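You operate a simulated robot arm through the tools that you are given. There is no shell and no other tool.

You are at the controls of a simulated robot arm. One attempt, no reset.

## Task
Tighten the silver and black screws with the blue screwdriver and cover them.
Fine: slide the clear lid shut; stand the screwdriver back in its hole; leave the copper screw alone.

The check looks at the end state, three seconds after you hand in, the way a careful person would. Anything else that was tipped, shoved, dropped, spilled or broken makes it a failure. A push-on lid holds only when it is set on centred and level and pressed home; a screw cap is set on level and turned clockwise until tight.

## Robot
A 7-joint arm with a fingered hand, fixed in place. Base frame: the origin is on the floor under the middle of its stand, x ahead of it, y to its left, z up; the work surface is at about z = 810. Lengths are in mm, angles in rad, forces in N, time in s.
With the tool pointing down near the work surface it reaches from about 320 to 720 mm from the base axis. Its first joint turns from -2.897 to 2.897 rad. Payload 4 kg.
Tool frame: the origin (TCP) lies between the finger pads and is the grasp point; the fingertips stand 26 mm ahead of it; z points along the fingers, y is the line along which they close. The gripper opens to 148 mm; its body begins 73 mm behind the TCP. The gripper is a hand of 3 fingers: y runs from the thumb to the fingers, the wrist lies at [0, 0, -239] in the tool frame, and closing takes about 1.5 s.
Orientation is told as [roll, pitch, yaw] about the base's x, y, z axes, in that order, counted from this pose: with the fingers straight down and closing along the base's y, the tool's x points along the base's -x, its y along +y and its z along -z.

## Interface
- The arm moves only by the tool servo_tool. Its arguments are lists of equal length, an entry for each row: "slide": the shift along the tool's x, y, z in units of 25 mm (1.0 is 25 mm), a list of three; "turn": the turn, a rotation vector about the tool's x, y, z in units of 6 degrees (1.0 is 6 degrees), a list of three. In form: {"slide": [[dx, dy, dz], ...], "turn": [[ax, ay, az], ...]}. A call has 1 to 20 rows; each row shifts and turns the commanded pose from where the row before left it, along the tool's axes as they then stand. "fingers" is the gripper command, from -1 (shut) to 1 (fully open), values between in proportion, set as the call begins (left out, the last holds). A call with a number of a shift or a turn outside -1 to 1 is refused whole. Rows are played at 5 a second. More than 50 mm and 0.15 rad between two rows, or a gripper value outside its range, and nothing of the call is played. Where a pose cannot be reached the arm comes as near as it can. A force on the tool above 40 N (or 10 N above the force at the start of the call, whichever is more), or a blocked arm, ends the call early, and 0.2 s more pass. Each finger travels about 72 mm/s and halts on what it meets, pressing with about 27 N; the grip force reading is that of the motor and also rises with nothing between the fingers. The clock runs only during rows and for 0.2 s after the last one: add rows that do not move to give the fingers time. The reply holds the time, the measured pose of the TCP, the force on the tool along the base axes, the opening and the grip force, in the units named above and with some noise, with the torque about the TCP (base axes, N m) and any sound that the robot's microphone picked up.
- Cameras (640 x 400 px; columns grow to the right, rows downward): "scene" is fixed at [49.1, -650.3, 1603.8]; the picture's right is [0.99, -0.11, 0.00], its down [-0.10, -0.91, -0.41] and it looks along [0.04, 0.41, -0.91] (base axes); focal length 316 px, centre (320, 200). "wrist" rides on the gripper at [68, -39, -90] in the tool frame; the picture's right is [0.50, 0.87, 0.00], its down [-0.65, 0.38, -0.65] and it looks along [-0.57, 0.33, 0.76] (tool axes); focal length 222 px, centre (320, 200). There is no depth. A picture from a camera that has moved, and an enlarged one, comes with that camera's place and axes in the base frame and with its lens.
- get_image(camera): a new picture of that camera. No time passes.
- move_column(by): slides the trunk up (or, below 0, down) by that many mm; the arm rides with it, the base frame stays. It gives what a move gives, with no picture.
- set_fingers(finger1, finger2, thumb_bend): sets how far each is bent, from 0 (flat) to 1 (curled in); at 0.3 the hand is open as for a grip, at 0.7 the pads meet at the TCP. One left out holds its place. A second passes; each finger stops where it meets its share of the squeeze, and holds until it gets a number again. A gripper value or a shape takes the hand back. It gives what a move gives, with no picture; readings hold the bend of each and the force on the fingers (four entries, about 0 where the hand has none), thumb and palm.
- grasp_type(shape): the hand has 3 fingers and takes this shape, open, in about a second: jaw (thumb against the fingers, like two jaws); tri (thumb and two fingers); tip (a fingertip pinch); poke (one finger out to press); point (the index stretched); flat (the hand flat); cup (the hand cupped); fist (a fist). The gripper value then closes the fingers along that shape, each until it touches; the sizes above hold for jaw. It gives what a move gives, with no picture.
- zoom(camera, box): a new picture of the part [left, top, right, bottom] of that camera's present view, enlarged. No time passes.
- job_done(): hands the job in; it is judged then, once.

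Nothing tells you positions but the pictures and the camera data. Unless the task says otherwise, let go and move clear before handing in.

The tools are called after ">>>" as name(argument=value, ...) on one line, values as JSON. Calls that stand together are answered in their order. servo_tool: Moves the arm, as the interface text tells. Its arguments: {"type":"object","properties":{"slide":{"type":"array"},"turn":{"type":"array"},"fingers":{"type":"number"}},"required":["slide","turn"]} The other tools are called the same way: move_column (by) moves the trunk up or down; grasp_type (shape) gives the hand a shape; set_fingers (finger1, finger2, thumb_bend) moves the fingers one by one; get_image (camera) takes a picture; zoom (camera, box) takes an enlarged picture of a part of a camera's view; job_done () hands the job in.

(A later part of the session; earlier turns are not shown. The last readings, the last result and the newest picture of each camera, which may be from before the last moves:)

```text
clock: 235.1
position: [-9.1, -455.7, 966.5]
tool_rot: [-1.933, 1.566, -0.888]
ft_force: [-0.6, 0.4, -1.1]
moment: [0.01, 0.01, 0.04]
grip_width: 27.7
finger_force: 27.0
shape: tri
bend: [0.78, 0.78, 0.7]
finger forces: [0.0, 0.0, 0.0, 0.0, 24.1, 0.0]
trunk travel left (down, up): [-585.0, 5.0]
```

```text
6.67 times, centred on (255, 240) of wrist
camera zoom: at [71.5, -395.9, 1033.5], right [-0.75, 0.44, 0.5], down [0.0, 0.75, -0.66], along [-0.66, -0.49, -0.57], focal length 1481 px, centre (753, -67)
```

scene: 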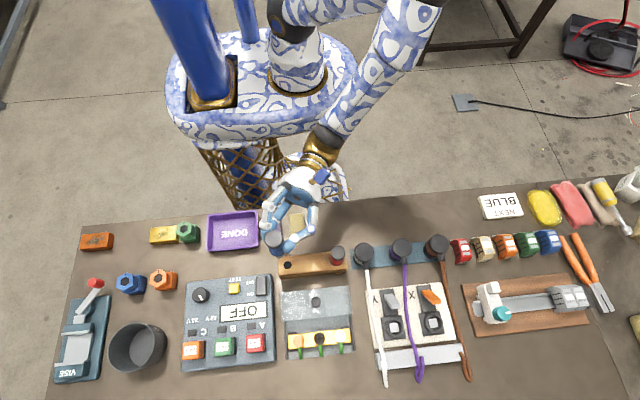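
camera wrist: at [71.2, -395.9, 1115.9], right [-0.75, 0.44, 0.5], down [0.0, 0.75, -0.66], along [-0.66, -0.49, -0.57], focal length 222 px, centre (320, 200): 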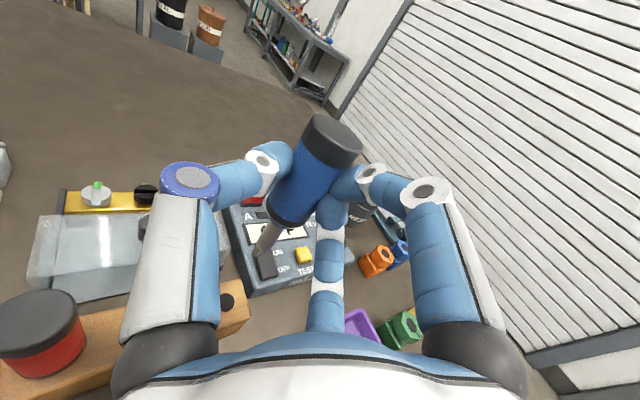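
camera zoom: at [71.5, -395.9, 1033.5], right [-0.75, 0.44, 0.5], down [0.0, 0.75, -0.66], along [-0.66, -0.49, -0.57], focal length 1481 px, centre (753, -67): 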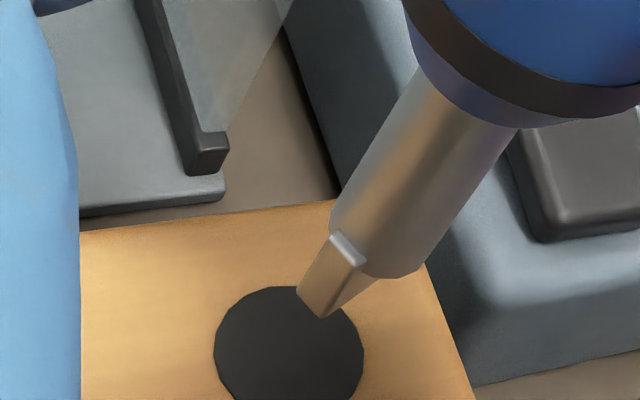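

Combining both cameras, the tip is at about (-12.7, -476, 872) and the hole at (-7.9, -473.4). So I need to shift +4.9 mm in x and +2.4 mm in y before lowering.

>>> servo_tool(slide=[[0, -0.06, -0.09], [0, -0.061, -0.092], [0, 0, 0]], turn=[[0, 0, 0], [0, 0, 0], [0, 0, 0]])

>>> zoom(camera="wrist", box=[225, 210, 285, 270])

>>> zoom(camera="scene", box=[275, 240, 315, 270])

```text
clock: 235.9
position: [-2.1, -454.5, 965.9]
tool_rot: [-1.983, 1.567, -0.941]
ft_force: [-0.5, 0.3, -1.4]
moment: [0.02, 0.04, -0.01]
grip_width: 27.7
finger_force: 27.0
shape: tri
bend: [0.78, 0.78, 0.7]
finger forces: [0.1, 0.1, 0.1, 0.0, 24.1, 0.0]
trunk travel left (down, up): [-585.0, 5.0]
```

```text
6.67 times, centred on (255, 240) of wrist
camera zoom: at [76.1, -393.8, 1033.8], right [-0.75, 0.44, 0.5], down [0.0, 0.75, -0.66], along [-0.66, -0.49, -0.57], focal length 1481 px, centre (753, -67)
```

zoom: 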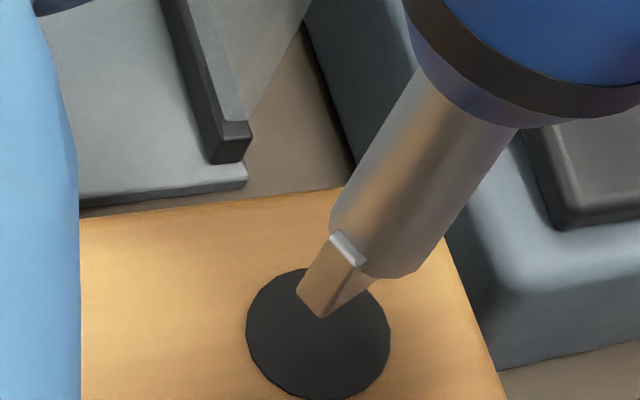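

```text
13.33 times, centred on (295, 255) of scene
camera zoom: at [49.1, -650.3, 1603.8], right [0.99, -0.11, 0.0], down [-0.1, -0.91, -0.41], along [0.04, 0.41, -0.91], focal length 4218 px, centre (653, -533)
```

zoom: 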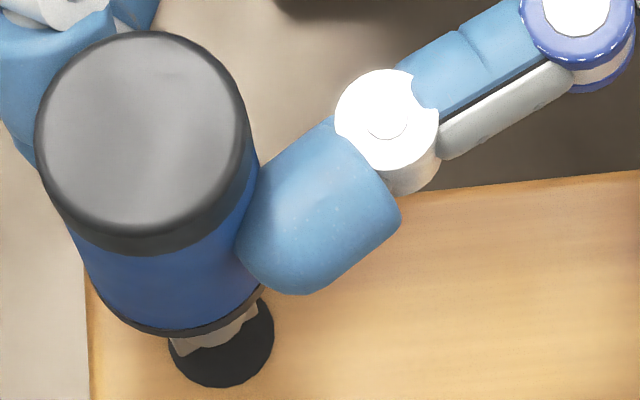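

Now the tip is over the hole within about 2 mm. A last 1.8 mm correction, and then I'll lower it slowly into the hole.

>>> servo_tool(slide=[[0, 0.026, -0.068], [-0.2, 0, 0], [-0.2, 0, 0], [-0.2, 0, 0], [-0.2, 0, 0], [0, 0, 0]], turn=[[0, 0, 0], [0, 0, 0], [0, 0, 0], [0, 0, 0], [0, 0, 0], [0, 0, 0]])

>>> zoom(camera="wrist", box=[215, 200, 305, 275])

>>> zoom(camera="scene", box=[275, 240, 315, 270])

```text
clock: 237.3
position: [-1.7, -452.9, 946.2]
tool_rot: [-1.962, 1.565, -0.917]
ft_force: [-0.2, 0.0, -0.8]
moment: [0.05, 0.04, 0.03]
grip_width: 27.7
finger_force: 27.2
shape: tri
bend: [0.78, 0.78, 0.7]
finger forces: [0.0, 0.0, 0.1, 0.0, 24.1, 0.0]
trunk travel left (down, up): [-585.0, 5.0]
```

```text
5.33 times, centred on (260, 238) of wrist
camera zoom: at [76.9, -392.3, 1013.8], right [-0.75, 0.44, 0.5], down [0.0, 0.75, -0.66], along [-0.66, -0.49, -0.57], focal length 1185 px, centre (640, 0)
```

zoom: 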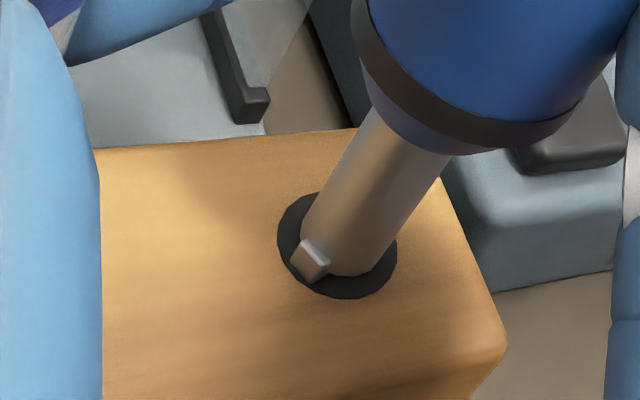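

```text
13.33 times, centred on (295, 255) of scene
camera zoom: at [49.1, -650.3, 1603.8], right [0.99, -0.11, 0.0], down [-0.1, -0.91, -0.41], along [0.04, 0.41, -0.91], focal length 4218 px, centre (653, -533)
```

zoom: 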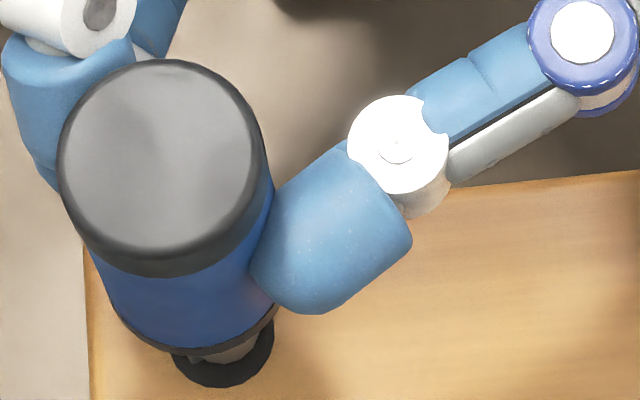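

The blade is entering the hole without contact. I'll continue down.

>>> servo_tool(slide=[[-0.2, 0, 0], [-0.2, 0, 0], [-0.2, 0, 0], [-0.2, 0, 0], [-0.2, 0, 0], [0, 0, 0]], turn=[[0, 0, 0], [0, 0, 0], [0, 0, 0], [0, 0, 0], [0, 0, 0], [0, 0, 0]])

>>> get_image(camera="wrist")

>>> zoom(camera="scene", box=[230, 200, 350, 290])

```text
clock: 238.7
position: [-2.8, -452.0, 920.7]
tool_rot: [-1.92, 1.566, -0.874]
ft_force: [-0.7, 0.8, -1.2]
moment: [0.02, 0.0, 0.02]
grip_width: 27.6
finger_force: 27.5
shape: tri
bend: [0.78, 0.78, 0.7]
finger forces: [0.1, 0.1, 0.0, 0.0, 24.2, 0.0]
trunk travel left (down, up): [-585.0, 5.0]
```

```text
taken
camera wrist: at [76.6, -392.1, 988.5], right [-0.75, 0.44, 0.5], down [0.0, 0.75, -0.66], along [-0.66, -0.49, -0.57], focal length 222 px, centre (320, 200)
```

wrist: 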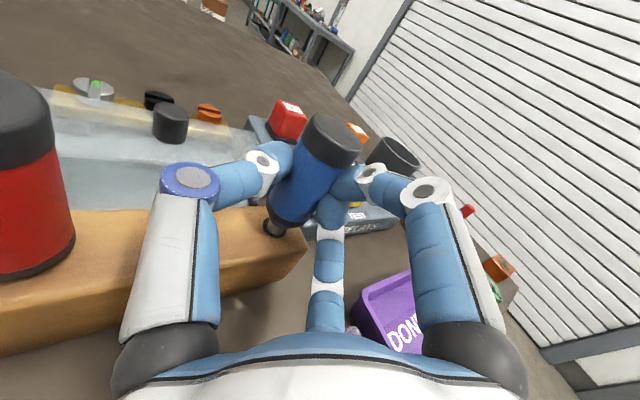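

```text
4.44 times, centred on (290, 245) of scene
camera zoom: at [49.1, -650.3, 1603.8], right [0.99, -0.11, 0.0], down [-0.1, -0.91, -0.41], along [0.04, 0.41, -0.91], focal length 1406 px, centre (453, 0)
```

zoom: 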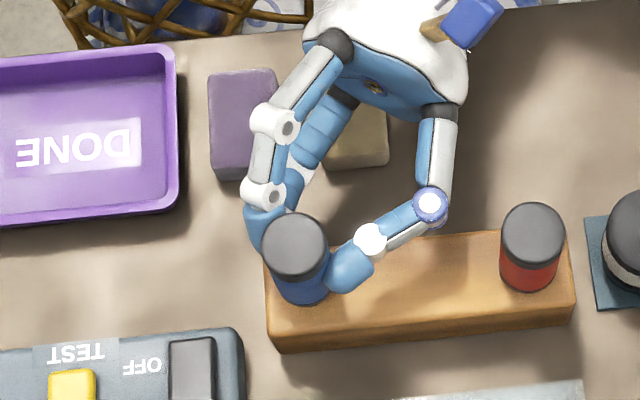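

The shaft is about 37 mm deep in the hole with no contact. I'll lower a little more and then release.

>>> servo_tool(slide=[[-0.12, 0, 0], [-0.12, 0, 0], [-0.12, 0, 0], [0, 0, 0]], turn=[[0, 0, 0], [0, 0, 0], [0, 0, 0], [0, 0, 0]])

>>> servo_tool(slide=[[0, 0, 0], [0, 0, 0], [0, 0, 0], [0, 0, 0], [0, 0, 0], [0, 0, 0]], turn=[[0, 0, 0], [0, 0, 0], [0, 0, 0], [0, 0, 0], [0, 0, 0], [0, 0, 0]], fingers=-0.1)

>>> get_image(camera="wrist")

>>> zoom(camera="scene", box=[230, 200, 350, 290])

```text
clock: 239.7
position: [-2.7, -452.8, 913.5]
tool_rot: [-1.955, 1.566, -0.914]
ft_force: [-0.4, 0.8, -0.8]
moment: [0.02, -0.02, 0.01]
grip_width: 27.6
finger_force: 27.2
shape: tri
bend: [0.78, 0.78, 0.7]
finger forces: [0.0, 0.0, 0.1, 0.0, 24.2, 0.0]
trunk travel left (down, up): [-585.0, 5.0]
```

```text
clock: 241.1
position: [-2.8, -452.4, 912.5]
tool_rot: [-1.98, 1.566, -0.937]
ft_force: [0.2, 0.2, 0.7]
moment: [0.01, 0.02, 0.03]
grip_width: 65.9
finger_force: 0.0
shape: tri
bend: [0.39, 0.39, 0.7]
finger forces: [0.1, 0.4, 0.0, 0.0, 0.1, 0.0]
trunk travel left (down, up): [-585.0, 5.0]
```

```text
taken
camera wrist: at [76.4, -392.0, 980.1], right [-0.75, 0.44, 0.5], down [0.0, 0.75, -0.66], along [-0.66, -0.49, -0.57], focal length 222 px, centre (320, 200)
```

wrist: 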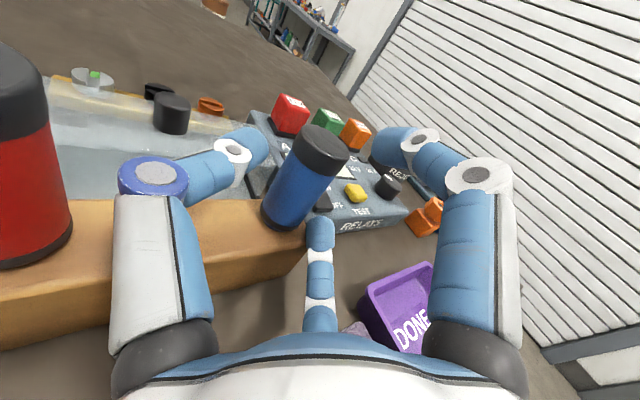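

```text
4.44 times, centred on (290, 245) of scene
camera zoom: at [49.1, -650.3, 1603.8], right [0.99, -0.11, 0.0], down [-0.1, -0.91, -0.41], along [0.04, 0.41, -0.91], focal length 1406 px, centre (453, 0)
```

zoom: 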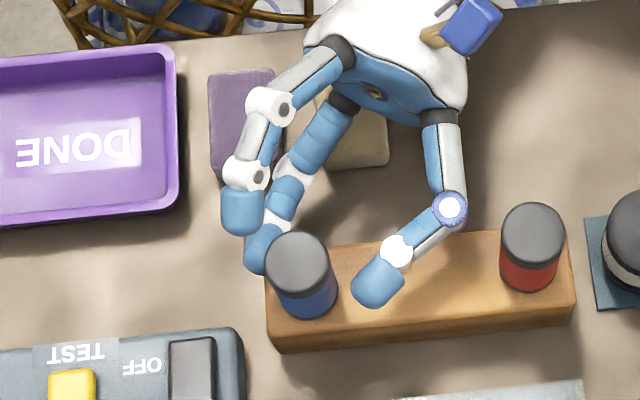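

The blue driver is standing back in its hole. I'll ease the hand slightly sideways and withdraw it straight back.

>>> servo_tool(slide=[[0, 0.12, 0], [0, 0, -0.4], [0, 0, -0.6], [0, 0, -0.8], [0, 0, -0.8], [0, 0, -0.8], [0.6, 0, -0.4], [0.8, 0, 0], [0.8, 0, 0], [0.8, 0, 0], [0.8, 0, 0], [0, 0, 0]], turn=[[0, 0, 0], [0, 0, 0], [0, 0, 0], [0, 0, 0], [0, 0, 0], [0, 0, 0], [0, 0, 0], [0, 0, 0], [0, 0, 0], [0, 0, 0], [0, 0, 0], [0, 0, 0]])

>>> get_image(camera="scene")

>>> get_image(camera="wrist")

```text
clock: 243.7
position: [50.9, -381.5, 993.9]
tool_rot: [-2.263, 1.565, -1.22]
ft_force: [0.6, 0.0, -0.1]
moment: [0.0, -0.02, 0.0]
grip_width: 66.0
finger_force: 0.1
shape: tri
bend: [0.39, 0.39, 0.7]
finger forces: [0.0, 0.1, 0.0, 0.1, 0.0, 0.0]
out of reach, approached as far as the arm can: row 10, 11
trunk travel left (down, up): [-585.0, 5.0]
```

```text
taken
```

scene: 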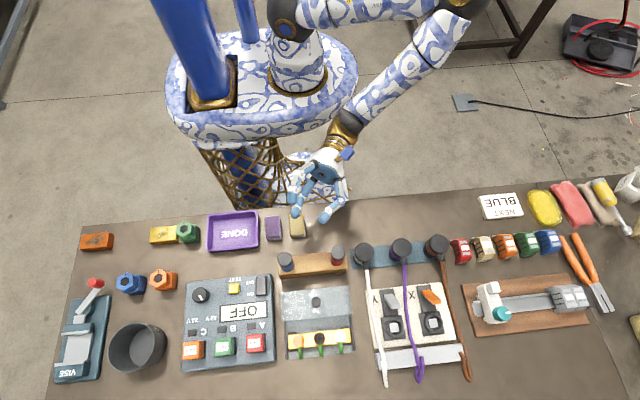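

```text
taken
camera wrist: at [130.1, -321.1, 1062.3], right [-0.75, 0.44, 0.5], down [0.0, 0.75, -0.66], along [-0.66, -0.49, -0.56], focal length 222 px, centre (320, 200)
```

wrist: 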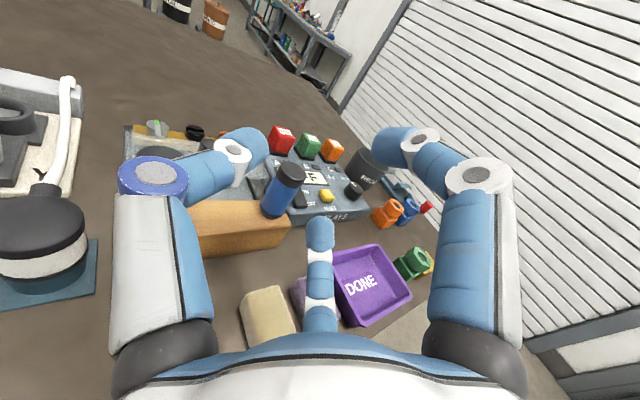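

The driver is safely back in its rack, just as at the start. I'll straighten the hand to vertical and prepare a proper top-down grip again.

>>> servo_tool(slide=[[0, 0, 0], [0, 0, 0], [0, 0, 0], [0, 0, 0], [0, 0, 0], [0, 0, 0], [0, 0, 0], [0, 0, 0], [0, 0, 0], [0, 0, 0], [0, 0, 0], [0, 0, 0], [0, 0, 0], [0, 0, 0], [0, 0, 0], [0, 0, 0], [0, 0, 0]], turn=[[0, -0.9375, 0], [0, -0.9375, 0], [0, -0.9375, 0], [0, -0.9375, 0], [0, -0.9375, 0], [0, -0.9375, 0], [0, -0.9375, 0], [0, -0.9375, 0], [0, -0.9375, 0], [0, -0.9375, 0], [0, -0.9375, 0], [0, -0.9375, 0], [0, -0.9375, 0], [0, -0.9375, 0], [0, -0.9375, 0], [0, -0.9375, 0], [0, 0, 0]], fingers=0.28)

```text
clock: 247.3
position: [67.1, -408.2, 978.8]
tool_rot: [-0.005, 0.002, 1.044]
ft_force: [1.1, 0.3, 0.7]
moment: [0.02, 0.02, -0.03]
grip_width: 94.3
finger_force: 0.1
shape: tri
bend: [0.31, 0.31, 0.7]
finger forces: [0.0, 0.0, 0.0, 0.1, 0.0, 0.0]
out of reach, approached as far as the arm can: row 1, 2, 3, 4
trunk travel left (down, up): [-585.0, 5.0]
```

>>> servo_tool(slide=[[0, 0, -0.8], [0, 0, -0.8], [0, 0, 0], [0, 0, 0], [0, 0, 0], [0, 0, 0], [0, 0, 0], [0, 0, 0], [0, 0, 0], [0, 0, 0], [0, 0, 0], [0, 0, 0], [0, 0, 0], [0, 0, 0], [0, 0, 0], [0, 0, 0], [0, 0, 0], [0, 0, 0], [0, 0, 0], [0, 0, 0]], turn=[[0, 0, -1], [0, 0, -1], [0, 0, -1], [0, 0, -1], [0, 0, -1], [0, 0, -1], [0, 0, -1], [0, 0, -1], [0, 0, -1], [0, 0, -1], [0, 0, -1], [0, 0, -1], [0, 0, -1], [0, 0, -1], [0, 0, -1], [0, 0, -1], [0, 0, -1], [0, 0, -1], [0, 0, -1], [0, 0, -1]])

>>> servo_tool(slide=[[0, 0, 0], [0, 0, 0], [0, 0, 0], [0, 0, 0], [0, 0, 0], [0, 0, 0], [0, 0, 0], [0, 0, 0], [0, 0, 0], [0, 0, 0], [0, 0, 0]], turn=[[0, 0, -1], [0, 0, -1], [0, 0, -1], [0, 0, -1], [0, 0, -1], [0, 0, -1], [0, 0, -1], [0, 0, -1], [0, 0, -1], [0, 0, -0.97], [0, 0, 0]])

>>> get_image(camera="wrist")

```text
clock: 251.5
position: [66.2, -407.7, 1019.7]
tool_rot: [0.006, 0.001, 3.14]
ft_force: [-1.1, 0.6, 0.6]
moment: [0.01, -0.02, 0.01]
grip_width: 94.3
finger_force: 0.1
shape: tri
bend: [0.31, 0.31, 0.7]
finger forces: [0.0, 0.0, 0.0, 0.0, 0.1, 0.0]
trunk travel left (down, up): [-585.0, 5.0]
```

```text
clock: 253.9
position: [66.2, -407.5, 1020.2]
tool_rot: [0.004, -0.003, -2.098]
ft_force: [-0.3, -0.2, -0.2]
moment: [-0.01, 0.0, -0.01]
grip_width: 94.2
finger_force: 0.0
shape: tri
bend: [0.31, 0.31, 0.7]
finger forces: [0.0, 0.1, 0.0, 0.0, 0.0, 0.0]
trunk travel left (down, up): [-585.0, 5.0]
```

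```text
taken
camera wrist: at [67.2, -327.9, 1109.0], right [1.0, 0.0, 0.0], down [0.0, -0.75, 0.66], along [0.0, -0.66, -0.75], focal length 222 px, centre (320, 200)
```

wrist: 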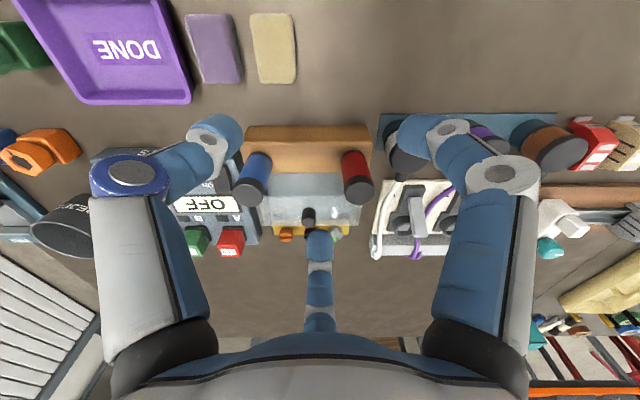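

>>> servo_tool(slide=[[-0.754, -0.24, 0.12], [-0.754, -0.24, 0.12], [-0.754, -0.24, 0.12], [-0.754, -0.24, 0.12], [-0.754, -0.24, 0.12], [0, 0, 0]], turn=[[0, 0, 0], [0, 0, 0], [0, 0, 0], [0, 0, 0], [0, 0, 0], [0, 0, 0]])

>>> zoom(camera="wrist", box=[240, 50, 400, 190])

```text
clock: 255.3
position: [-6.5, -473.7, 1005.1]
tool_rot: [0.006, -0.003, -2.098]
ft_force: [0.5, 0.2, -0.1]
moment: [-0.03, -0.04, 0.0]
grip_width: 94.7
finger_force: 0.0
shape: tri
bend: [0.31, 0.31, 0.7]
finger forces: [0.0, 0.0, 0.1, 0.0, 0.0, 0.0]
trunk travel left (down, up): [-585.0, 5.0]
```

```text
2.86 times, centred on (320, 120) of wrist
camera zoom: at [-6.9, -394.2, 1094.3], right [1.0, -0.01, 0.0], down [-0.01, -0.75, 0.66], along [0.0, -0.66, -0.75], focal length 635 px, centre (320, 429)
```

zoom: 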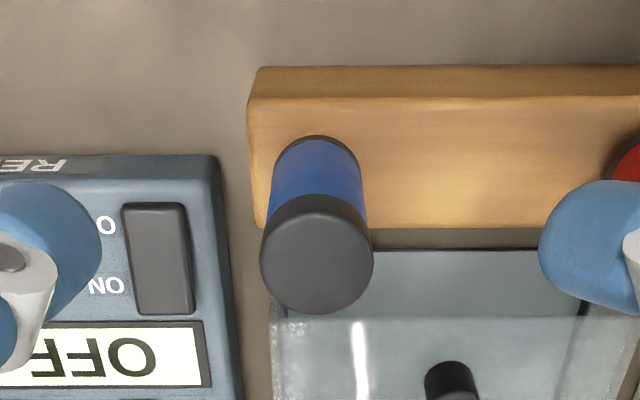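

The driver stands with a slight lean in its hole. The hand is centred on the hole's axis, so closing will straighten it. I'll descend to the same grip height as before.

>>> servo_tool(slide=[[0, 0, 0.7], [0, 0, 0.7], [0, 0, 0.7], [0, 0, 0.7], [0, 0, 0.6], [0, 0, 0.5], [0, 0, 0]], turn=[[0, 0, 0], [0, 0, 0], [0, 0, 0], [0, 0, 0], [0, 0, 0], [0, 0, 0], [0, 0, 0]])

>>> get_image(camera="wrist")

```text
clock: 256.9
position: [-6.3, -474.8, 905.9]
tool_rot: [0.005, -0.005, -2.099]
ft_force: [0.3, 0.0, 0.5]
moment: [-0.03, 0.0, -0.03]
grip_width: 94.2
finger_force: 0.2
shape: tri
bend: [0.31, 0.31, 0.7]
finger forces: [0.0, 0.0, 0.1, 0.1, 0.0, 0.0]
trunk travel left (down, up): [-585.0, 5.0]
```

```text
taken
camera wrist: at [-6.3, -394.7, 996.0], right [1.0, -0.01, 0.0], down [-0.01, -0.75, 0.66], along [0.0, -0.66, -0.75], focal length 222 px, centre (320, 200)
```

wrist: 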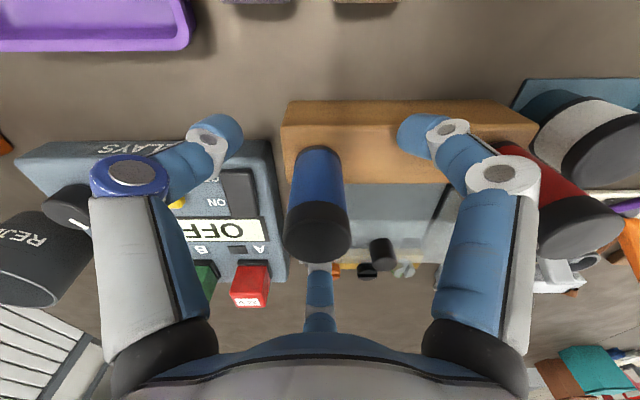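

>>> servo_tool(slide=[[0, 0, 0], [0, 0, 0]], turn=[[0.05, 0.045, 0], [0, 0, 0]])

>>> servo_tool(slide=[[0, 0, 0], [0, 0, 0], [0, 0, 0], [0, 0, 0], [0, 0, 0], [0, 0, 0], [0, 0, 0], [0, 0, 0], [0, 0, 0], [0, 0, 0]], turn=[[0, 0, 0], [0, 0, 0], [0, 0, 0], [0, 0, 0], [0, 0, 0], [0, 0, 0], [0, 0, 0], [0, 0, 0], [0, 0, 0], [0, 0, 0]], fingers=-1)

>>> get_image(camera="wrist")

```text
clock: 257.5
position: [-6.8, -474.4, 905.8]
tool_rot: [0.0, 0.001, -2.099]
ft_force: [-0.3, 0.4, 0.5]
moment: [0.01, 0.03, -0.01]
grip_width: 94.5
finger_force: 0.1
shape: tri
bend: [0.31, 0.31, 0.7]
finger forces: [0.0, 0.1, 0.1, 0.0, 0.1, 0.1]
trunk travel left (down, up): [-585.0, 5.0]
```

```text
clock: 259.7
position: [-7.3, -474.6, 906.8]
tool_rot: [-0.002, 0.003, -2.099]
ft_force: [-0.2, -0.4, -0.3]
moment: [0.02, 0.0, 0.01]
grip_width: 22.7
finger_force: 27.0
shape: tri
bend: [0.74, 0.75, 0.7]
finger forces: [24.7, 22.9, 0.0, 0.0, 23.8, 0.1]
trunk travel left (down, up): [-585.0, 5.0]
```

```text
taken
camera wrist: at [-6.1, -395.4, 996.8], right [1.0, -0.01, 0.0], down [0.0, -0.76, 0.65], along [0.0, -0.65, -0.76], focal length 222 px, centre (320, 200)
```

wrist: 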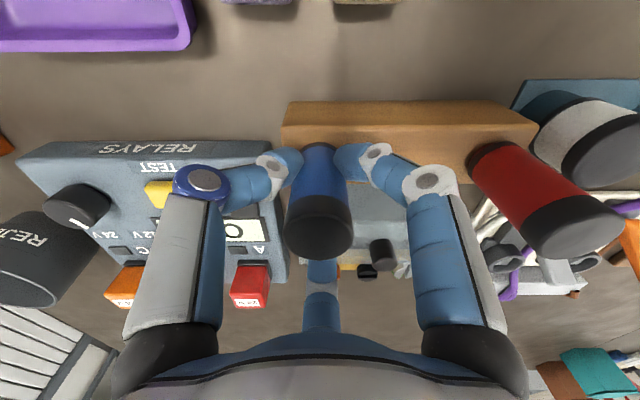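

Good grip: all three fingers hold at about 23–25 N and the handle is upright. I'll lift it out of the hole and check the blade.

>>> servo_tool(slide=[[0, 0, -0.4], [0, 0, -0.4], [0, 0, -0.5], [0, 0, -0.5], [0, 0, -0.5], [0, 0, -0.5], [0, 0, -0.5], [0, 0, -0.5], [0, 0, -0.5], [0, 0, 0]], turn=[[0, 0, 0], [0, 0, 0], [0, 0, 0], [0, 0, 0], [0, 0, 0], [0, 0, 0], [0, 0, 0], [0, 0, 0], [0, 0, 0], [0, 0, 0]])

>>> zoom(camera="wrist", box=[290, 80, 350, 150])

>>> zoom(camera="scene", box=[290, 320, 350, 356])

```text
clock: 261.9
position: [-5.1, -474.6, 1012.9]
tool_rot: [0.0, 0.002, -2.099]
ft_force: [1.1, 0.4, -0.4]
moment: [0.01, -0.01, -0.01]
grip_width: 22.6
finger_force: 26.8
shape: tri
bend: [0.74, 0.75, 0.7]
finger forces: [24.9, 23.0, 0.0, 0.0, 23.7, 0.1]
trunk travel left (down, up): [-585.0, 5.0]
```

```text
5.71 times, centred on (320, 115) of wrist
camera zoom: at [-6.3, -395.4, 1104.3], right [1.0, -0.01, 0.0], down [0.0, -0.76, 0.65], along [0.0, -0.65, -0.76], focal length 1269 px, centre (320, 686)
```

zoom: 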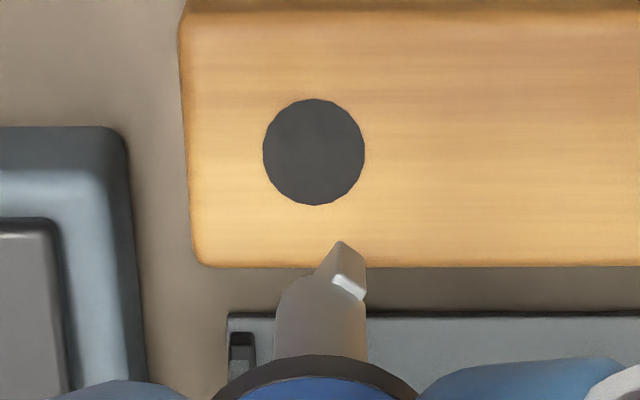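

```text
10.67 times, centred on (320, 338) of scene
camera zoom: at [49.1, -650.3, 1603.8], right [0.99, -0.11, 0.0], down [-0.1, -0.91, -0.41], along [0.04, 0.41, -0.91], focal length 3374 px, centre (320, -1272)
```

zoom: 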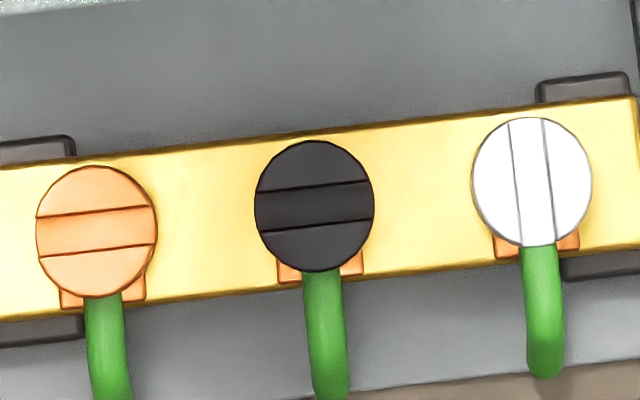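

The blade lies nearly along the hand's x axis (about 9° off). In the scene view the silver screw's slot is exactly a quarter turn from its start. I'll now take the driver over to the black screw, aligning the blade with its slot.

>>> servo_tool(slide=[[0, 0, 0], [0, 0, 0], [0, 0, 0], [0, 0, 0], [0, 0, 0], [0, 0, 0], [0, 0, 0], [0, 0, 0], [0, 0, 0], [0.163, 0.845, 0], [0.163, 0.845, 0], [0.163, 0.845, 0], [0.163, 0.845, 0], [0.163, 0.845, 0], [0.163, 0.845, 0], [0.163, 0.845, 0], [0.163, 0.845, 0], [0, 0, 0.6], [0, 0, 0.6], [0, 0, 0]], turn=[[0, 0, 0.941], [0, 0, 0.941], [0, 0, 0.941], [0, 0, 0.941], [0, 0, 0.941], [0, 0, 0.941], [0, 0, 0.941], [0, 0, 0.941], [0, 0, 0.941], [0, 0, 0], [0, 0, 0], [0, 0, 0], [0, 0, 0], [0, 0, 0], [0, 0, 0], [0, 0, 0], [0, 0, 0], [0, 0, 0], [0, 0, 0], [0, 0, 0]])

>>> zoom(camera="wrist", box=[280, 80, 360, 150])

>>> get_image(camera="wrist")

```text
clock: 266.1
position: [52.3, -637.7, 983.4]
tool_rot: [-0.001, 0.001, -2.987]
ft_force: [0.5, 0.0, 0.4]
moment: [-0.01, -0.01, 0.02]
grip_width: 22.4
finger_force: 27.2
shape: tri
bend: [0.74, 0.75, 0.7]
finger forces: [24.5, 23.2, 0.0, 0.1, 23.8, 0.0]
trunk travel left (down, up): [-585.0, 5.0]
```

```text
5.71 times, centred on (320, 115) of wrist
camera zoom: at [112.5, -587.0, 1073.9], right [0.63, -0.78, 0.0], down [-0.59, -0.48, 0.65], along [-0.51, -0.41, -0.76], focal length 1269 px, centre (320, 686)
```

zoom: 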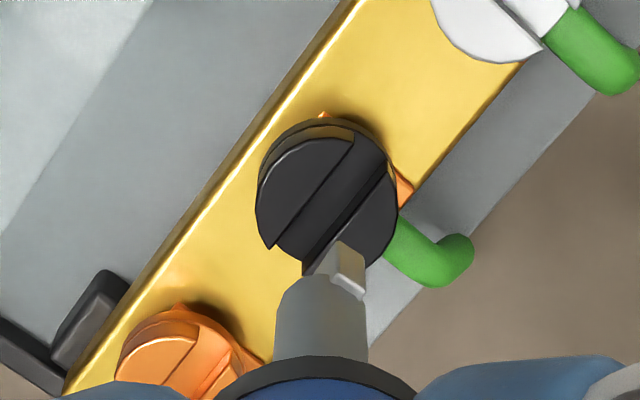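

```text
taken
camera wrist: at [112.5, -587.0, 1073.9], right [0.63, -0.78, 0.0], down [-0.59, -0.48, 0.65], along [-0.51, -0.41, -0.76], focal length 222 px, centre (320, 200)
```

wrist: 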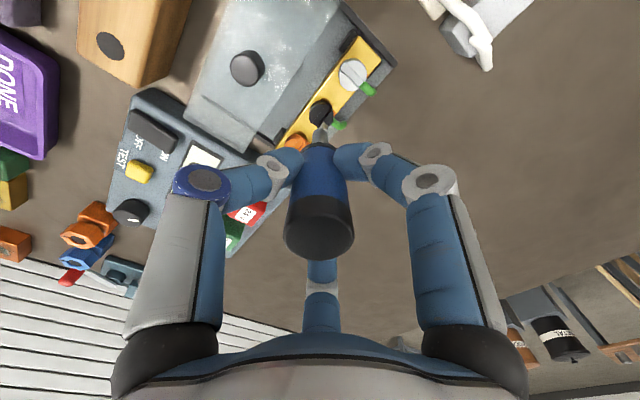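

The black slot runs exactly along x and the blade is aligned with it. I'll make a 1 mm correction and lower closer.

>>> servo_tool(slide=[[-0.038, 0.035, 0.5], [0, 0, 0.5], [0, 0, 0]], turn=[[0, 0, 0], [0, 0, 0], [0, 0, 0]])

>>> zoom(camera="wrist", box=[280, 80, 360, 150])

```text
clock: 266.9
position: [50.8, -638.1, 958.1]
tool_rot: [-0.002, 0.001, -2.988]
ft_force: [0.4, -0.3, -0.8]
moment: [-0.01, 0.03, 0.0]
grip_width: 22.4
finger_force: 26.7
shape: tri
bend: [0.74, 0.75, 0.7]
finger forces: [24.5, 23.2, 0.0, 0.1, 23.6, 0.0]
trunk travel left (down, up): [-585.0, 5.0]
```

```text
5.71 times, centred on (320, 115) of wrist
camera zoom: at [111.6, -588.0, 1048.7], right [0.63, -0.78, 0.0], down [-0.59, -0.48, 0.65], along [-0.51, -0.41, -0.76], focal length 1269 px, centre (320, 686)
```

zoom: 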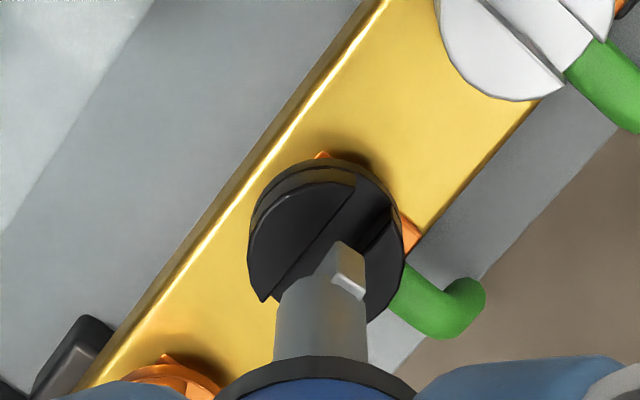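

The blade is centred over the slot. I'll lower gently into it.

>>> servo_tool(slide=[[0, 0, 0.08], [0, 0, 0.08], [0, 0, 0.08], [0, 0, 0.08], [0, 0, 0.08], [0, 0, 0.08], [0, 0, 0.06], [0, 0, 0]], turn=[[0, 0, 0], [0, 0, 0], [0, 0, 0], [0, 0, 0], [0, 0, 0], [0, 0, 0], [0, 0, 0], [0, 0, 0]])

>>> zoom(camera="wrist", box=[280, 80, 360, 150])

```text
clock: 268.7
position: [50.8, -638.2, 945.8]
tool_rot: [-0.002, -0.002, -2.989]
ft_force: [-0.8, -0.3, 0.0]
moment: [-0.07, -0.02, -0.01]
grip_width: 22.3
finger_force: 27.2
shape: tri
bend: [0.74, 0.75, 0.7]
finger forces: [24.9, 23.7, 0.1, 0.1, 23.6, 0.1]
trunk travel left (down, up): [-585.0, 5.0]
```

```text
5.71 times, centred on (320, 115) of wrist
camera zoom: at [111.5, -587.7, 1035.6], right [0.63, -0.78, 0.0], down [-0.59, -0.48, 0.65], along [-0.51, -0.41, -0.76], focal length 1269 px, centre (320, 686)
```

zoom: 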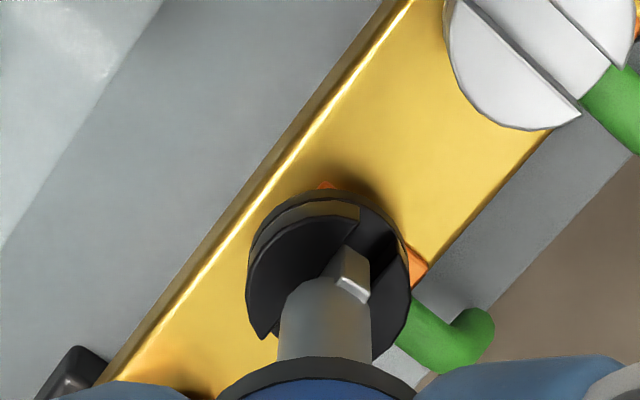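

>>> servo_tool(slide=[[0, 0, 0.04], [0, 0, 0.04], [0, 0, 0.04], [0, 0, 0.04], [0, 0, 0.04], [0, 0, 0]], turn=[[0, 0, 0], [0, 0, 0], [0, 0, 0], [0, 0, 0], [0, 0, 0], [0, 0, 0]])

>>> zoom(camera="wrist", box=[280, 80, 360, 150])

```text
clock: 270.1
position: [51.3, -638.4, 940.3]
tool_rot: [-0.002, 0.0, -2.988]
ft_force: [0.3, -1.4, -1.0]
moment: [-0.08, 0.0, 0.02]
grip_width: 22.3
finger_force: 27.2
shape: tri
bend: [0.74, 0.75, 0.7]
finger forces: [25.0, 23.9, 0.1, 0.0, 23.4, 0.0]
trunk travel left (down, up): [-585.0, 5.0]
```

```text
5.71 times, centred on (320, 115) of wrist
camera zoom: at [111.7, -587.4, 1030.5], right [0.63, -0.78, 0.0], down [-0.59, -0.48, 0.65], along [-0.51, -0.41, -0.76], focal length 1269 px, centre (320, 686)
```

zoom: 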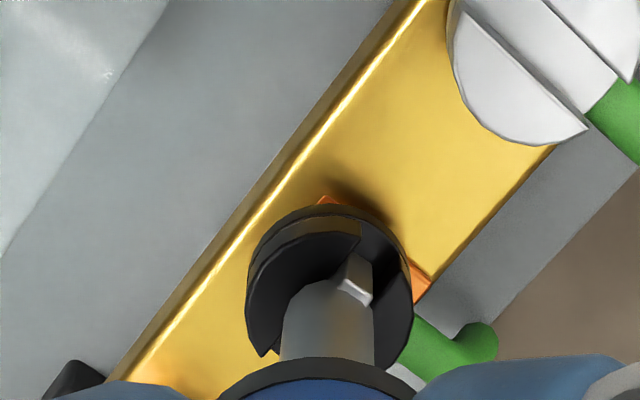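

>>> servo_tool(slide=[[0, 0, 0.03], [0, 0, 0.03], [0, 0, 0.03], [0, 0, 0]], turn=[[0, 0, 0], [0, 0, 0], [0, 0, 0], [0, 0, 0]])

```text
clock: 271.1
position: [51.0, -636.9, 939.1]
tool_rot: [0.0, 0.002, -2.988]
ft_force: [-0.3, -0.6, 12.8]
moment: [-0.04, -0.01, -0.02]
grip_width: 22.8
finger_force: 27.2
shape: tri
bend: [0.75, 0.75, 0.7]
finger forces: [27.3, 26.6, 0.0, 0.0, 25.7, 0.0]
trunk travel left (down, up): [-585.0, 5.0]
```

The blade is seated with a 13 N reaction. I'll turn clockwise 60° first, and then go in small steps while watching the torque.

>>> servo_tool(slide=[[0, 0, 0], [0, 0, 0], [0, 0, 0], [0, 0, 0], [0, 0, 0], [0, 0, 0], [0, 0, 0], [0, 0, 0], [0, 0, 0], [0, 0, 0], [0, 0, 0]], turn=[[0, 0, 1], [0, 0, 1], [0, 0, 1], [0, 0, 1], [0, 0, 1], [0, 0, 1], [0, 0, 1], [0, 0, 1], [0, 0, 1], [0, 0, 1], [0, 0, 0]])

>>> servo_tool(slide=[[0, 0, 0], [0, 0, 0], [0, 0, 0], [0, 0, 0], [0, 0, 0]], turn=[[0, 0, 1], [0, 0, 1], [0, 0, 1], [0, 0, 1], [0, 0, 0]])

>>> zoom(camera="wrist", box=[270, 70, 370, 160])

```text
clock: 273.5
position: [50.3, -637.0, 938.3]
tool_rot: [0.002, 0.002, 2.247]
ft_force: [2.6, -2.7, 15.5]
moment: [-0.11, -0.12, -0.01]
grip_width: 23.1
finger_force: 27.4
shape: tri
bend: [0.75, 0.75, 0.7]
finger forces: [31.6, 23.7, 0.0, 0.0, 27.4, 0.0]
trunk travel left (down, up): [-585.0, 5.0]
```

```text
clock: 274.7
position: [49.6, -636.6, 938.8]
tool_rot: [0.0, 0.001, 1.829]
ft_force: [0.6, -3.7, 16.3]
moment: [-0.21, -0.19, 0.01]
grip_width: 23.0
finger_force: 26.1
shape: tri
bend: [0.75, 0.75, 0.7]
finger forces: [32.5, 23.0, 0.0, 0.0, 28.5, 0.0]
trunk travel left (down, up): [-585.0, 5.0]
```

```text
4.44 times, centred on (320, 115) of wrist
camera zoom: at [105.9, -690.8, 1029.1], right [-0.71, -0.7, 0.0], down [-0.53, 0.54, 0.65], along [-0.46, 0.46, -0.76], focal length 987 px, centre (320, 578)
```

zoom: 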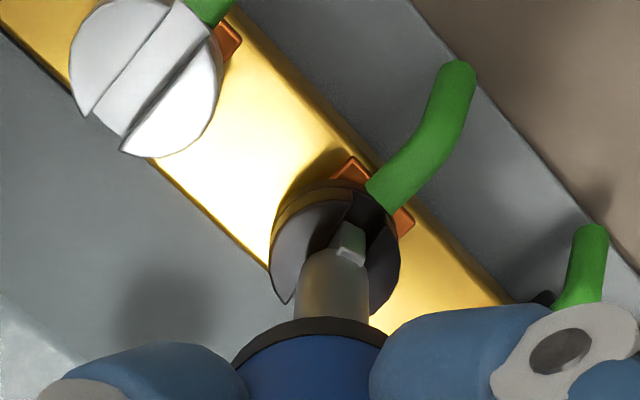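

Turned 84° with the slot following and no torque yet. Now small steps.

>>> servo_tool(slide=[[0, 0, 0], [0, 0, 0], [0, 0, 0]], turn=[[0, 0, 0.6], [0, 0, 0.6], [0, 0, 0]])

>>> servo_tool(slide=[[0, 0, 0], [0, 0, 0], [0, 0, 0]], turn=[[0, 0, 0.4], [0, 0, 0.4], [0, 0, 0]])

>>> servo_tool(slide=[[0, 0, 0], [0, 0, 0], [0, 0, 0]], turn=[[0, 0, 0.4], [0, 0, 0.4], [0, 0, 0]])

>>> zoom(camera="wrist", box=[270, 70, 370, 160])

```text
clock: 275.5
position: [50.4, -635.7, 938.6]
tool_rot: [0.0, 0.0, 1.704]
ft_force: [2.0, -4.3, 18.5]
moment: [-0.25, -0.12, 0.04]
grip_width: 22.9
finger_force: 27.0
shape: tri
bend: [0.75, 0.75, 0.69]
finger forces: [33.0, 23.1, 0.0, 0.0, 29.1, 0.0]
trunk travel left (down, up): [-585.0, 5.0]
```

```text
clock: 276.3
position: [50.5, -636.7, 938.6]
tool_rot: [0.0, -0.001, 1.619]
ft_force: [1.3, -5.4, 19.6]
moment: [-0.28, -0.16, 0.02]
grip_width: 23.1
finger_force: 26.6
shape: tri
bend: [0.75, 0.75, 0.69]
finger forces: [33.1, 23.0, 0.0, 0.0, 29.4, 0.1]
trunk travel left (down, up): [-585.0, 5.0]
```

```text
clock: 277.1
position: [51.2, -637.1, 938.7]
tool_rot: [-0.001, 0.0, 1.537]
ft_force: [0.9, -4.5, 20.4]
moment: [-0.28, -0.12, 0.02]
grip_width: 23.1
finger_force: 26.6
shape: tri
bend: [0.75, 0.75, 0.69]
finger forces: [33.5, 22.5, 0.0, 0.0, 30.1, 0.0]
trunk travel left (down, up): [-585.0, 5.0]
```

```text
4.44 times, centred on (320, 115) of wrist
camera zoom: at [87.4, -704.3, 1028.7], right [-0.88, -0.47, 0.0], down [-0.36, 0.67, 0.65], along [-0.31, 0.58, -0.76], focal length 987 px, centre (320, 578)
```

zoom: 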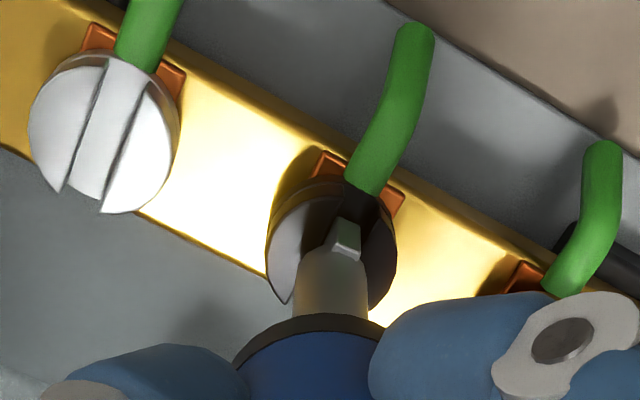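

>>> servo_tool(slide=[[0, 0, 0], [0, 0, 0], [0, 0, 0]], turn=[[0, 0, 0.4], [0, 0, 0.4], [0, 0, 0]])

>>> servo_tool(slide=[[0, 0, 0], [0, 0, 0], [0, 0, 0]], turn=[[0, 0, 0.4], [0, 0, 0.4], [0, 0, 0]])

>>> zoom(camera="wrist", box=[270, 70, 370, 160])

```text
clock: 277.9
position: [50.6, -636.5, 938.6]
tool_rot: [-0.001, 0.001, 1.451]
ft_force: [0.2, -1.5, 17.1]
moment: [-0.2, -0.12, 0.06]
grip_width: 23.0
finger_force: 27.2
shape: tri
bend: [0.75, 0.75, 0.69]
finger forces: [33.0, 22.4, 0.1, 0.0, 30.3, 0.0]
trunk travel left (down, up): [-585.0, 5.0]
```

```text
clock: 278.7
position: [51.0, -635.1, 938.0]
tool_rot: [-0.001, -0.001, 1.368]
ft_force: [1.0, -0.2, 14.1]
moment: [-0.13, -0.08, -0.01]
grip_width: 23.1
finger_force: 26.7
shape: tri
bend: [0.75, 0.75, 0.69]
finger forces: [32.0, 23.1, 0.0, 0.0, 29.9, 0.1]
trunk travel left (down, up): [-585.0, 5.0]
```

```text
4.44 times, centred on (320, 115) of wrist
camera zoom: at [75.6, -709.2, 1028.7], right [-0.95, -0.32, 0.0], down [-0.24, 0.72, 0.65], along [-0.21, 0.62, -0.76], focal length 987 px, centre (320, 578)
```

zoom: 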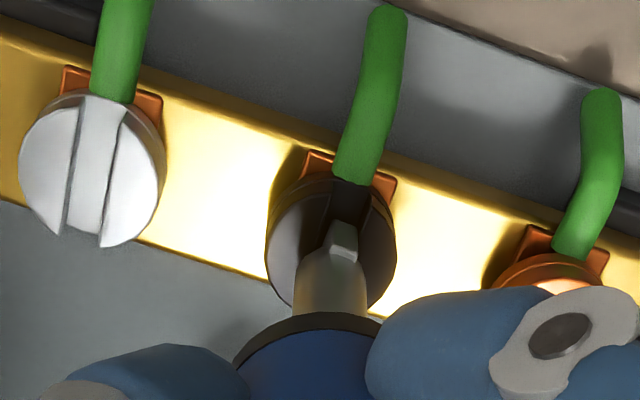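

>>> zoom(camera="wrist", box=[300, 105, 345, 145])

>>> get_image(camera="wrist")

```text
10.00 times, centred on (322, 125) of wrist
camera zoom: at [75.6, -709.2, 1028.7], right [-0.95, -0.32, 0.0], down [-0.24, 0.72, 0.65], along [-0.21, 0.62, -0.76], focal length 2221 px, centre (295, 950)
```

zoom: 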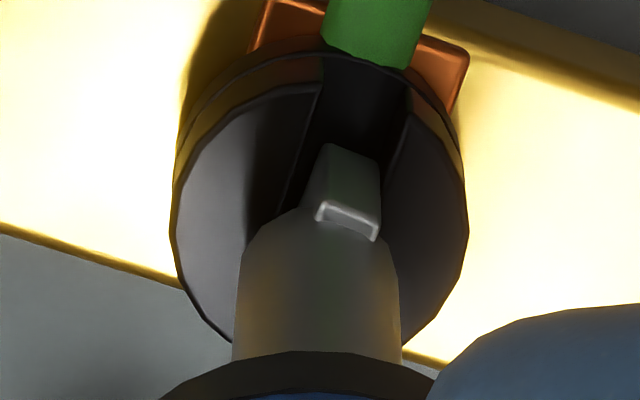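

```text
taken
camera wrist: at [75.6, -709.2, 1028.7], right [-0.95, -0.32, 0.0], down [-0.24, 0.72, 0.65], along [-0.21, 0.62, -0.76], focal length 222 px, centre (320, 200)
```

wrist: 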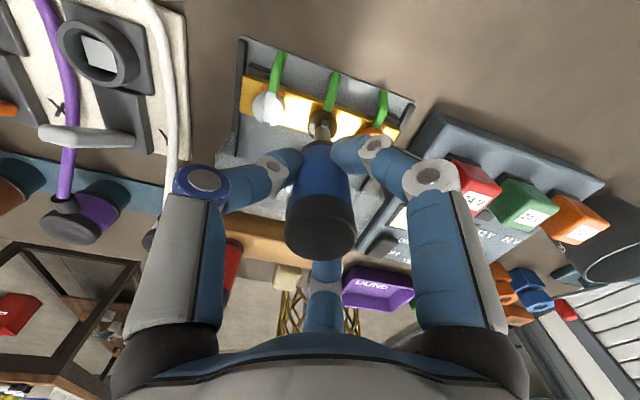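

The black screw's slot has now turned to about 90°, the same as the silver one. I'll continue in small steps to feel for the stop.

>>> servo_tool(slide=[[0, 0, 0], [0, 0, 0], [0, 0, 0]], turn=[[0, 0, 0.5], [0, 0, 0.5], [0, 0, 0]])

>>> servo_tool(slide=[[0, 0, 0], [0, 0, 0], [0, 0, 0]], turn=[[0, 0, 0.5], [0, 0, 0.5], [0, 0, 0]])

>>> zoom(camera="wrist", box=[300, 105, 345, 145])

```text
clock: 279.5
position: [50.7, -636.3, 938.9]
tool_rot: [-0.001, 0.0, 1.263]
ft_force: [1.4, 0.2, 11.7]
moment: [-0.18, -0.11, 0.12]
grip_width: 22.9
finger_force: 26.9
shape: tri
bend: [0.75, 0.75, 0.71]
finger forces: [32.4, 21.9, 0.1, 0.0, 30.5, 0.0]
trunk travel left (down, up): [-585.0, 5.0]
```

```text
clock: 280.3
position: [51.0, -638.1, 938.5]
tool_rot: [0.0, -0.001, 1.16]
ft_force: [2.0, -0.7, 11.0]
moment: [-0.19, -0.11, 0.11]
grip_width: 22.8
finger_force: 26.8
shape: tri
bend: [0.75, 0.75, 0.71]
finger forces: [32.5, 20.9, 0.0, 0.1, 32.3, 0.1]
trunk travel left (down, up): [-585.0, 5.0]
```

```text
10.00 times, centred on (322, 125) of wrist
camera zoom: at [59.9, -713.2, 1028.6], right [-0.99, -0.11, 0.0], down [-0.08, 0.75, 0.65], along [-0.07, 0.65, -0.76], focal length 2221 px, centre (295, 950)
```

zoom: 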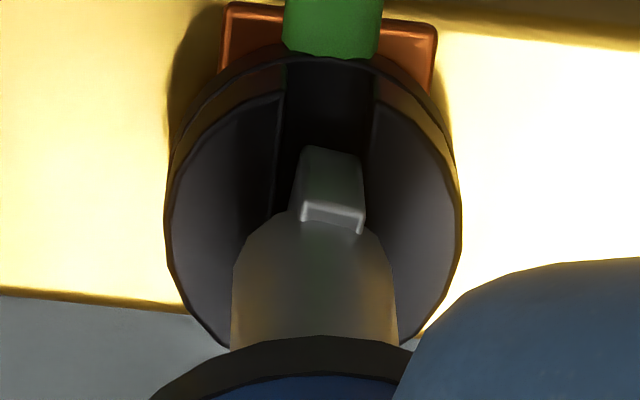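

The slot has stopped at about 90° while the torque has started to rise (0.12 N·m), so it is reaching its stop. I'll add a bit more torque, carefully.

>>> servo_tool(slide=[[0, 0, 0.01], [0, 0, 0], [0, 0, 0]], turn=[[0, 0, 0.5], [0, 0, 0.5], [0, 0, 0]])

>>> servo_tool(slide=[[0, 0, 0], [0, 0, 0], [0, 0, 0]], turn=[[0, 0, 0.5], [0, 0, 0.5], [0, 0, 0]])

>>> zoom(camera="wrist", box=[300, 105, 345, 145])

>>> get_image(camera="wrist")

```text
clock: 281.1
position: [51.9, -636.8, 938.5]
tool_rot: [-0.001, 0.0, 1.054]
ft_force: [3.7, -0.5, 10.9]
moment: [-0.19, -0.17, 0.17]
grip_width: 22.4
finger_force: 27.3
shape: tri
bend: [0.74, 0.75, 0.71]
finger forces: [32.8, 19.8, 0.1, 0.0, 35.4, 0.0]
trunk travel left (down, up): [-585.0, 5.0]
```

```text
clock: 281.9
position: [51.6, -636.7, 938.1]
tool_rot: [0.001, -0.001, 0.949]
ft_force: [5.0, 0.5, 8.1]
moment: [-0.19, -0.24, 0.22]
grip_width: 22.2
finger_force: 27.3
shape: tri
bend: [0.74, 0.75, 0.72]
finger forces: [32.6, 18.7, 0.0, 0.1, 38.8, 0.0]
trunk travel left (down, up): [-585.0, 5.0]
```

```text
10.00 times, centred on (322, 125) of wrist
camera zoom: at [43.8, -713.3, 1028.2], right [-1.0, 0.1, 0.0], down [0.07, 0.75, 0.65], along [0.06, 0.65, -0.76], focal length 2221 px, centre (295, 950)
```

zoom: 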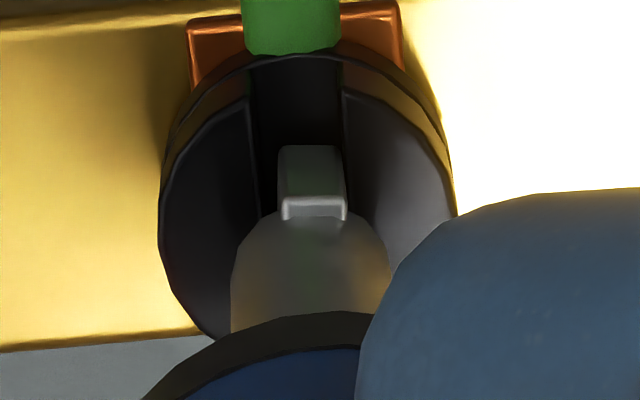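

```text
taken
camera wrist: at [43.8, -713.3, 1028.2], right [-1.0, 0.1, 0.0], down [0.07, 0.75, 0.65], along [0.06, 0.65, -0.76], focal length 222 px, centre (320, 200)
```

wrist: 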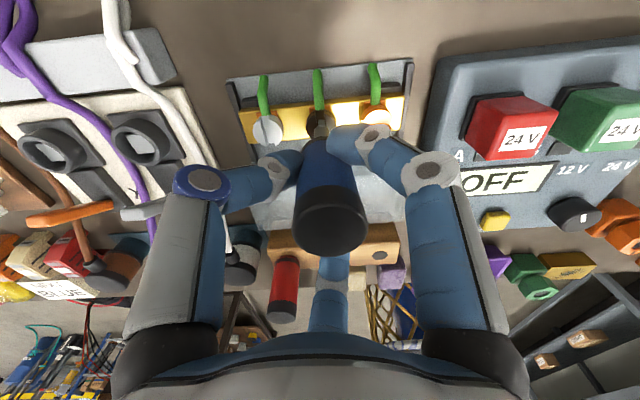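

Torque is 0.22 N·m with the slot firmly stopped at 90°, so the black screw is tight. I'll back off a few degrees to unload the blade, staying inside the slot's play, before lifting out.

>>> servo_tool(slide=[[0, 0, 0], [0, 0, 0], [0, 0, 0]], turn=[[0, 0, -0.5], [0, 0, -0.5], [0, 0, 0]])

>>> zoom(camera="wrist", box=[300, 105, 345, 145])

```text
clock: 282.7
position: [50.4, -637.6, 937.8]
tool_rot: [0.0, 0.001, 1.054]
ft_force: [4.1, -1.6, 7.5]
moment: [-0.19, -0.17, -0.01]
grip_width: 21.9
finger_force: 27.3
shape: tri
bend: [0.74, 0.75, 0.72]
finger forces: [32.1, 19.7, 0.0, 0.0, 35.4, 0.0]
trunk travel left (down, up): [-585.0, 5.0]
```

```text
10.00 times, centred on (322, 125) of wrist
camera zoom: at [51.7, -714.1, 1028.3], right [-1.0, -0.01, 0.0], down [-0.01, 0.76, 0.65], along [0.0, 0.65, -0.76], focal length 2221 px, centre (295, 950)
```

zoom: 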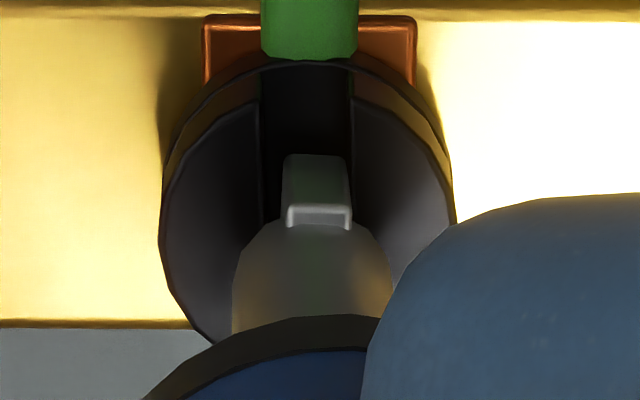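

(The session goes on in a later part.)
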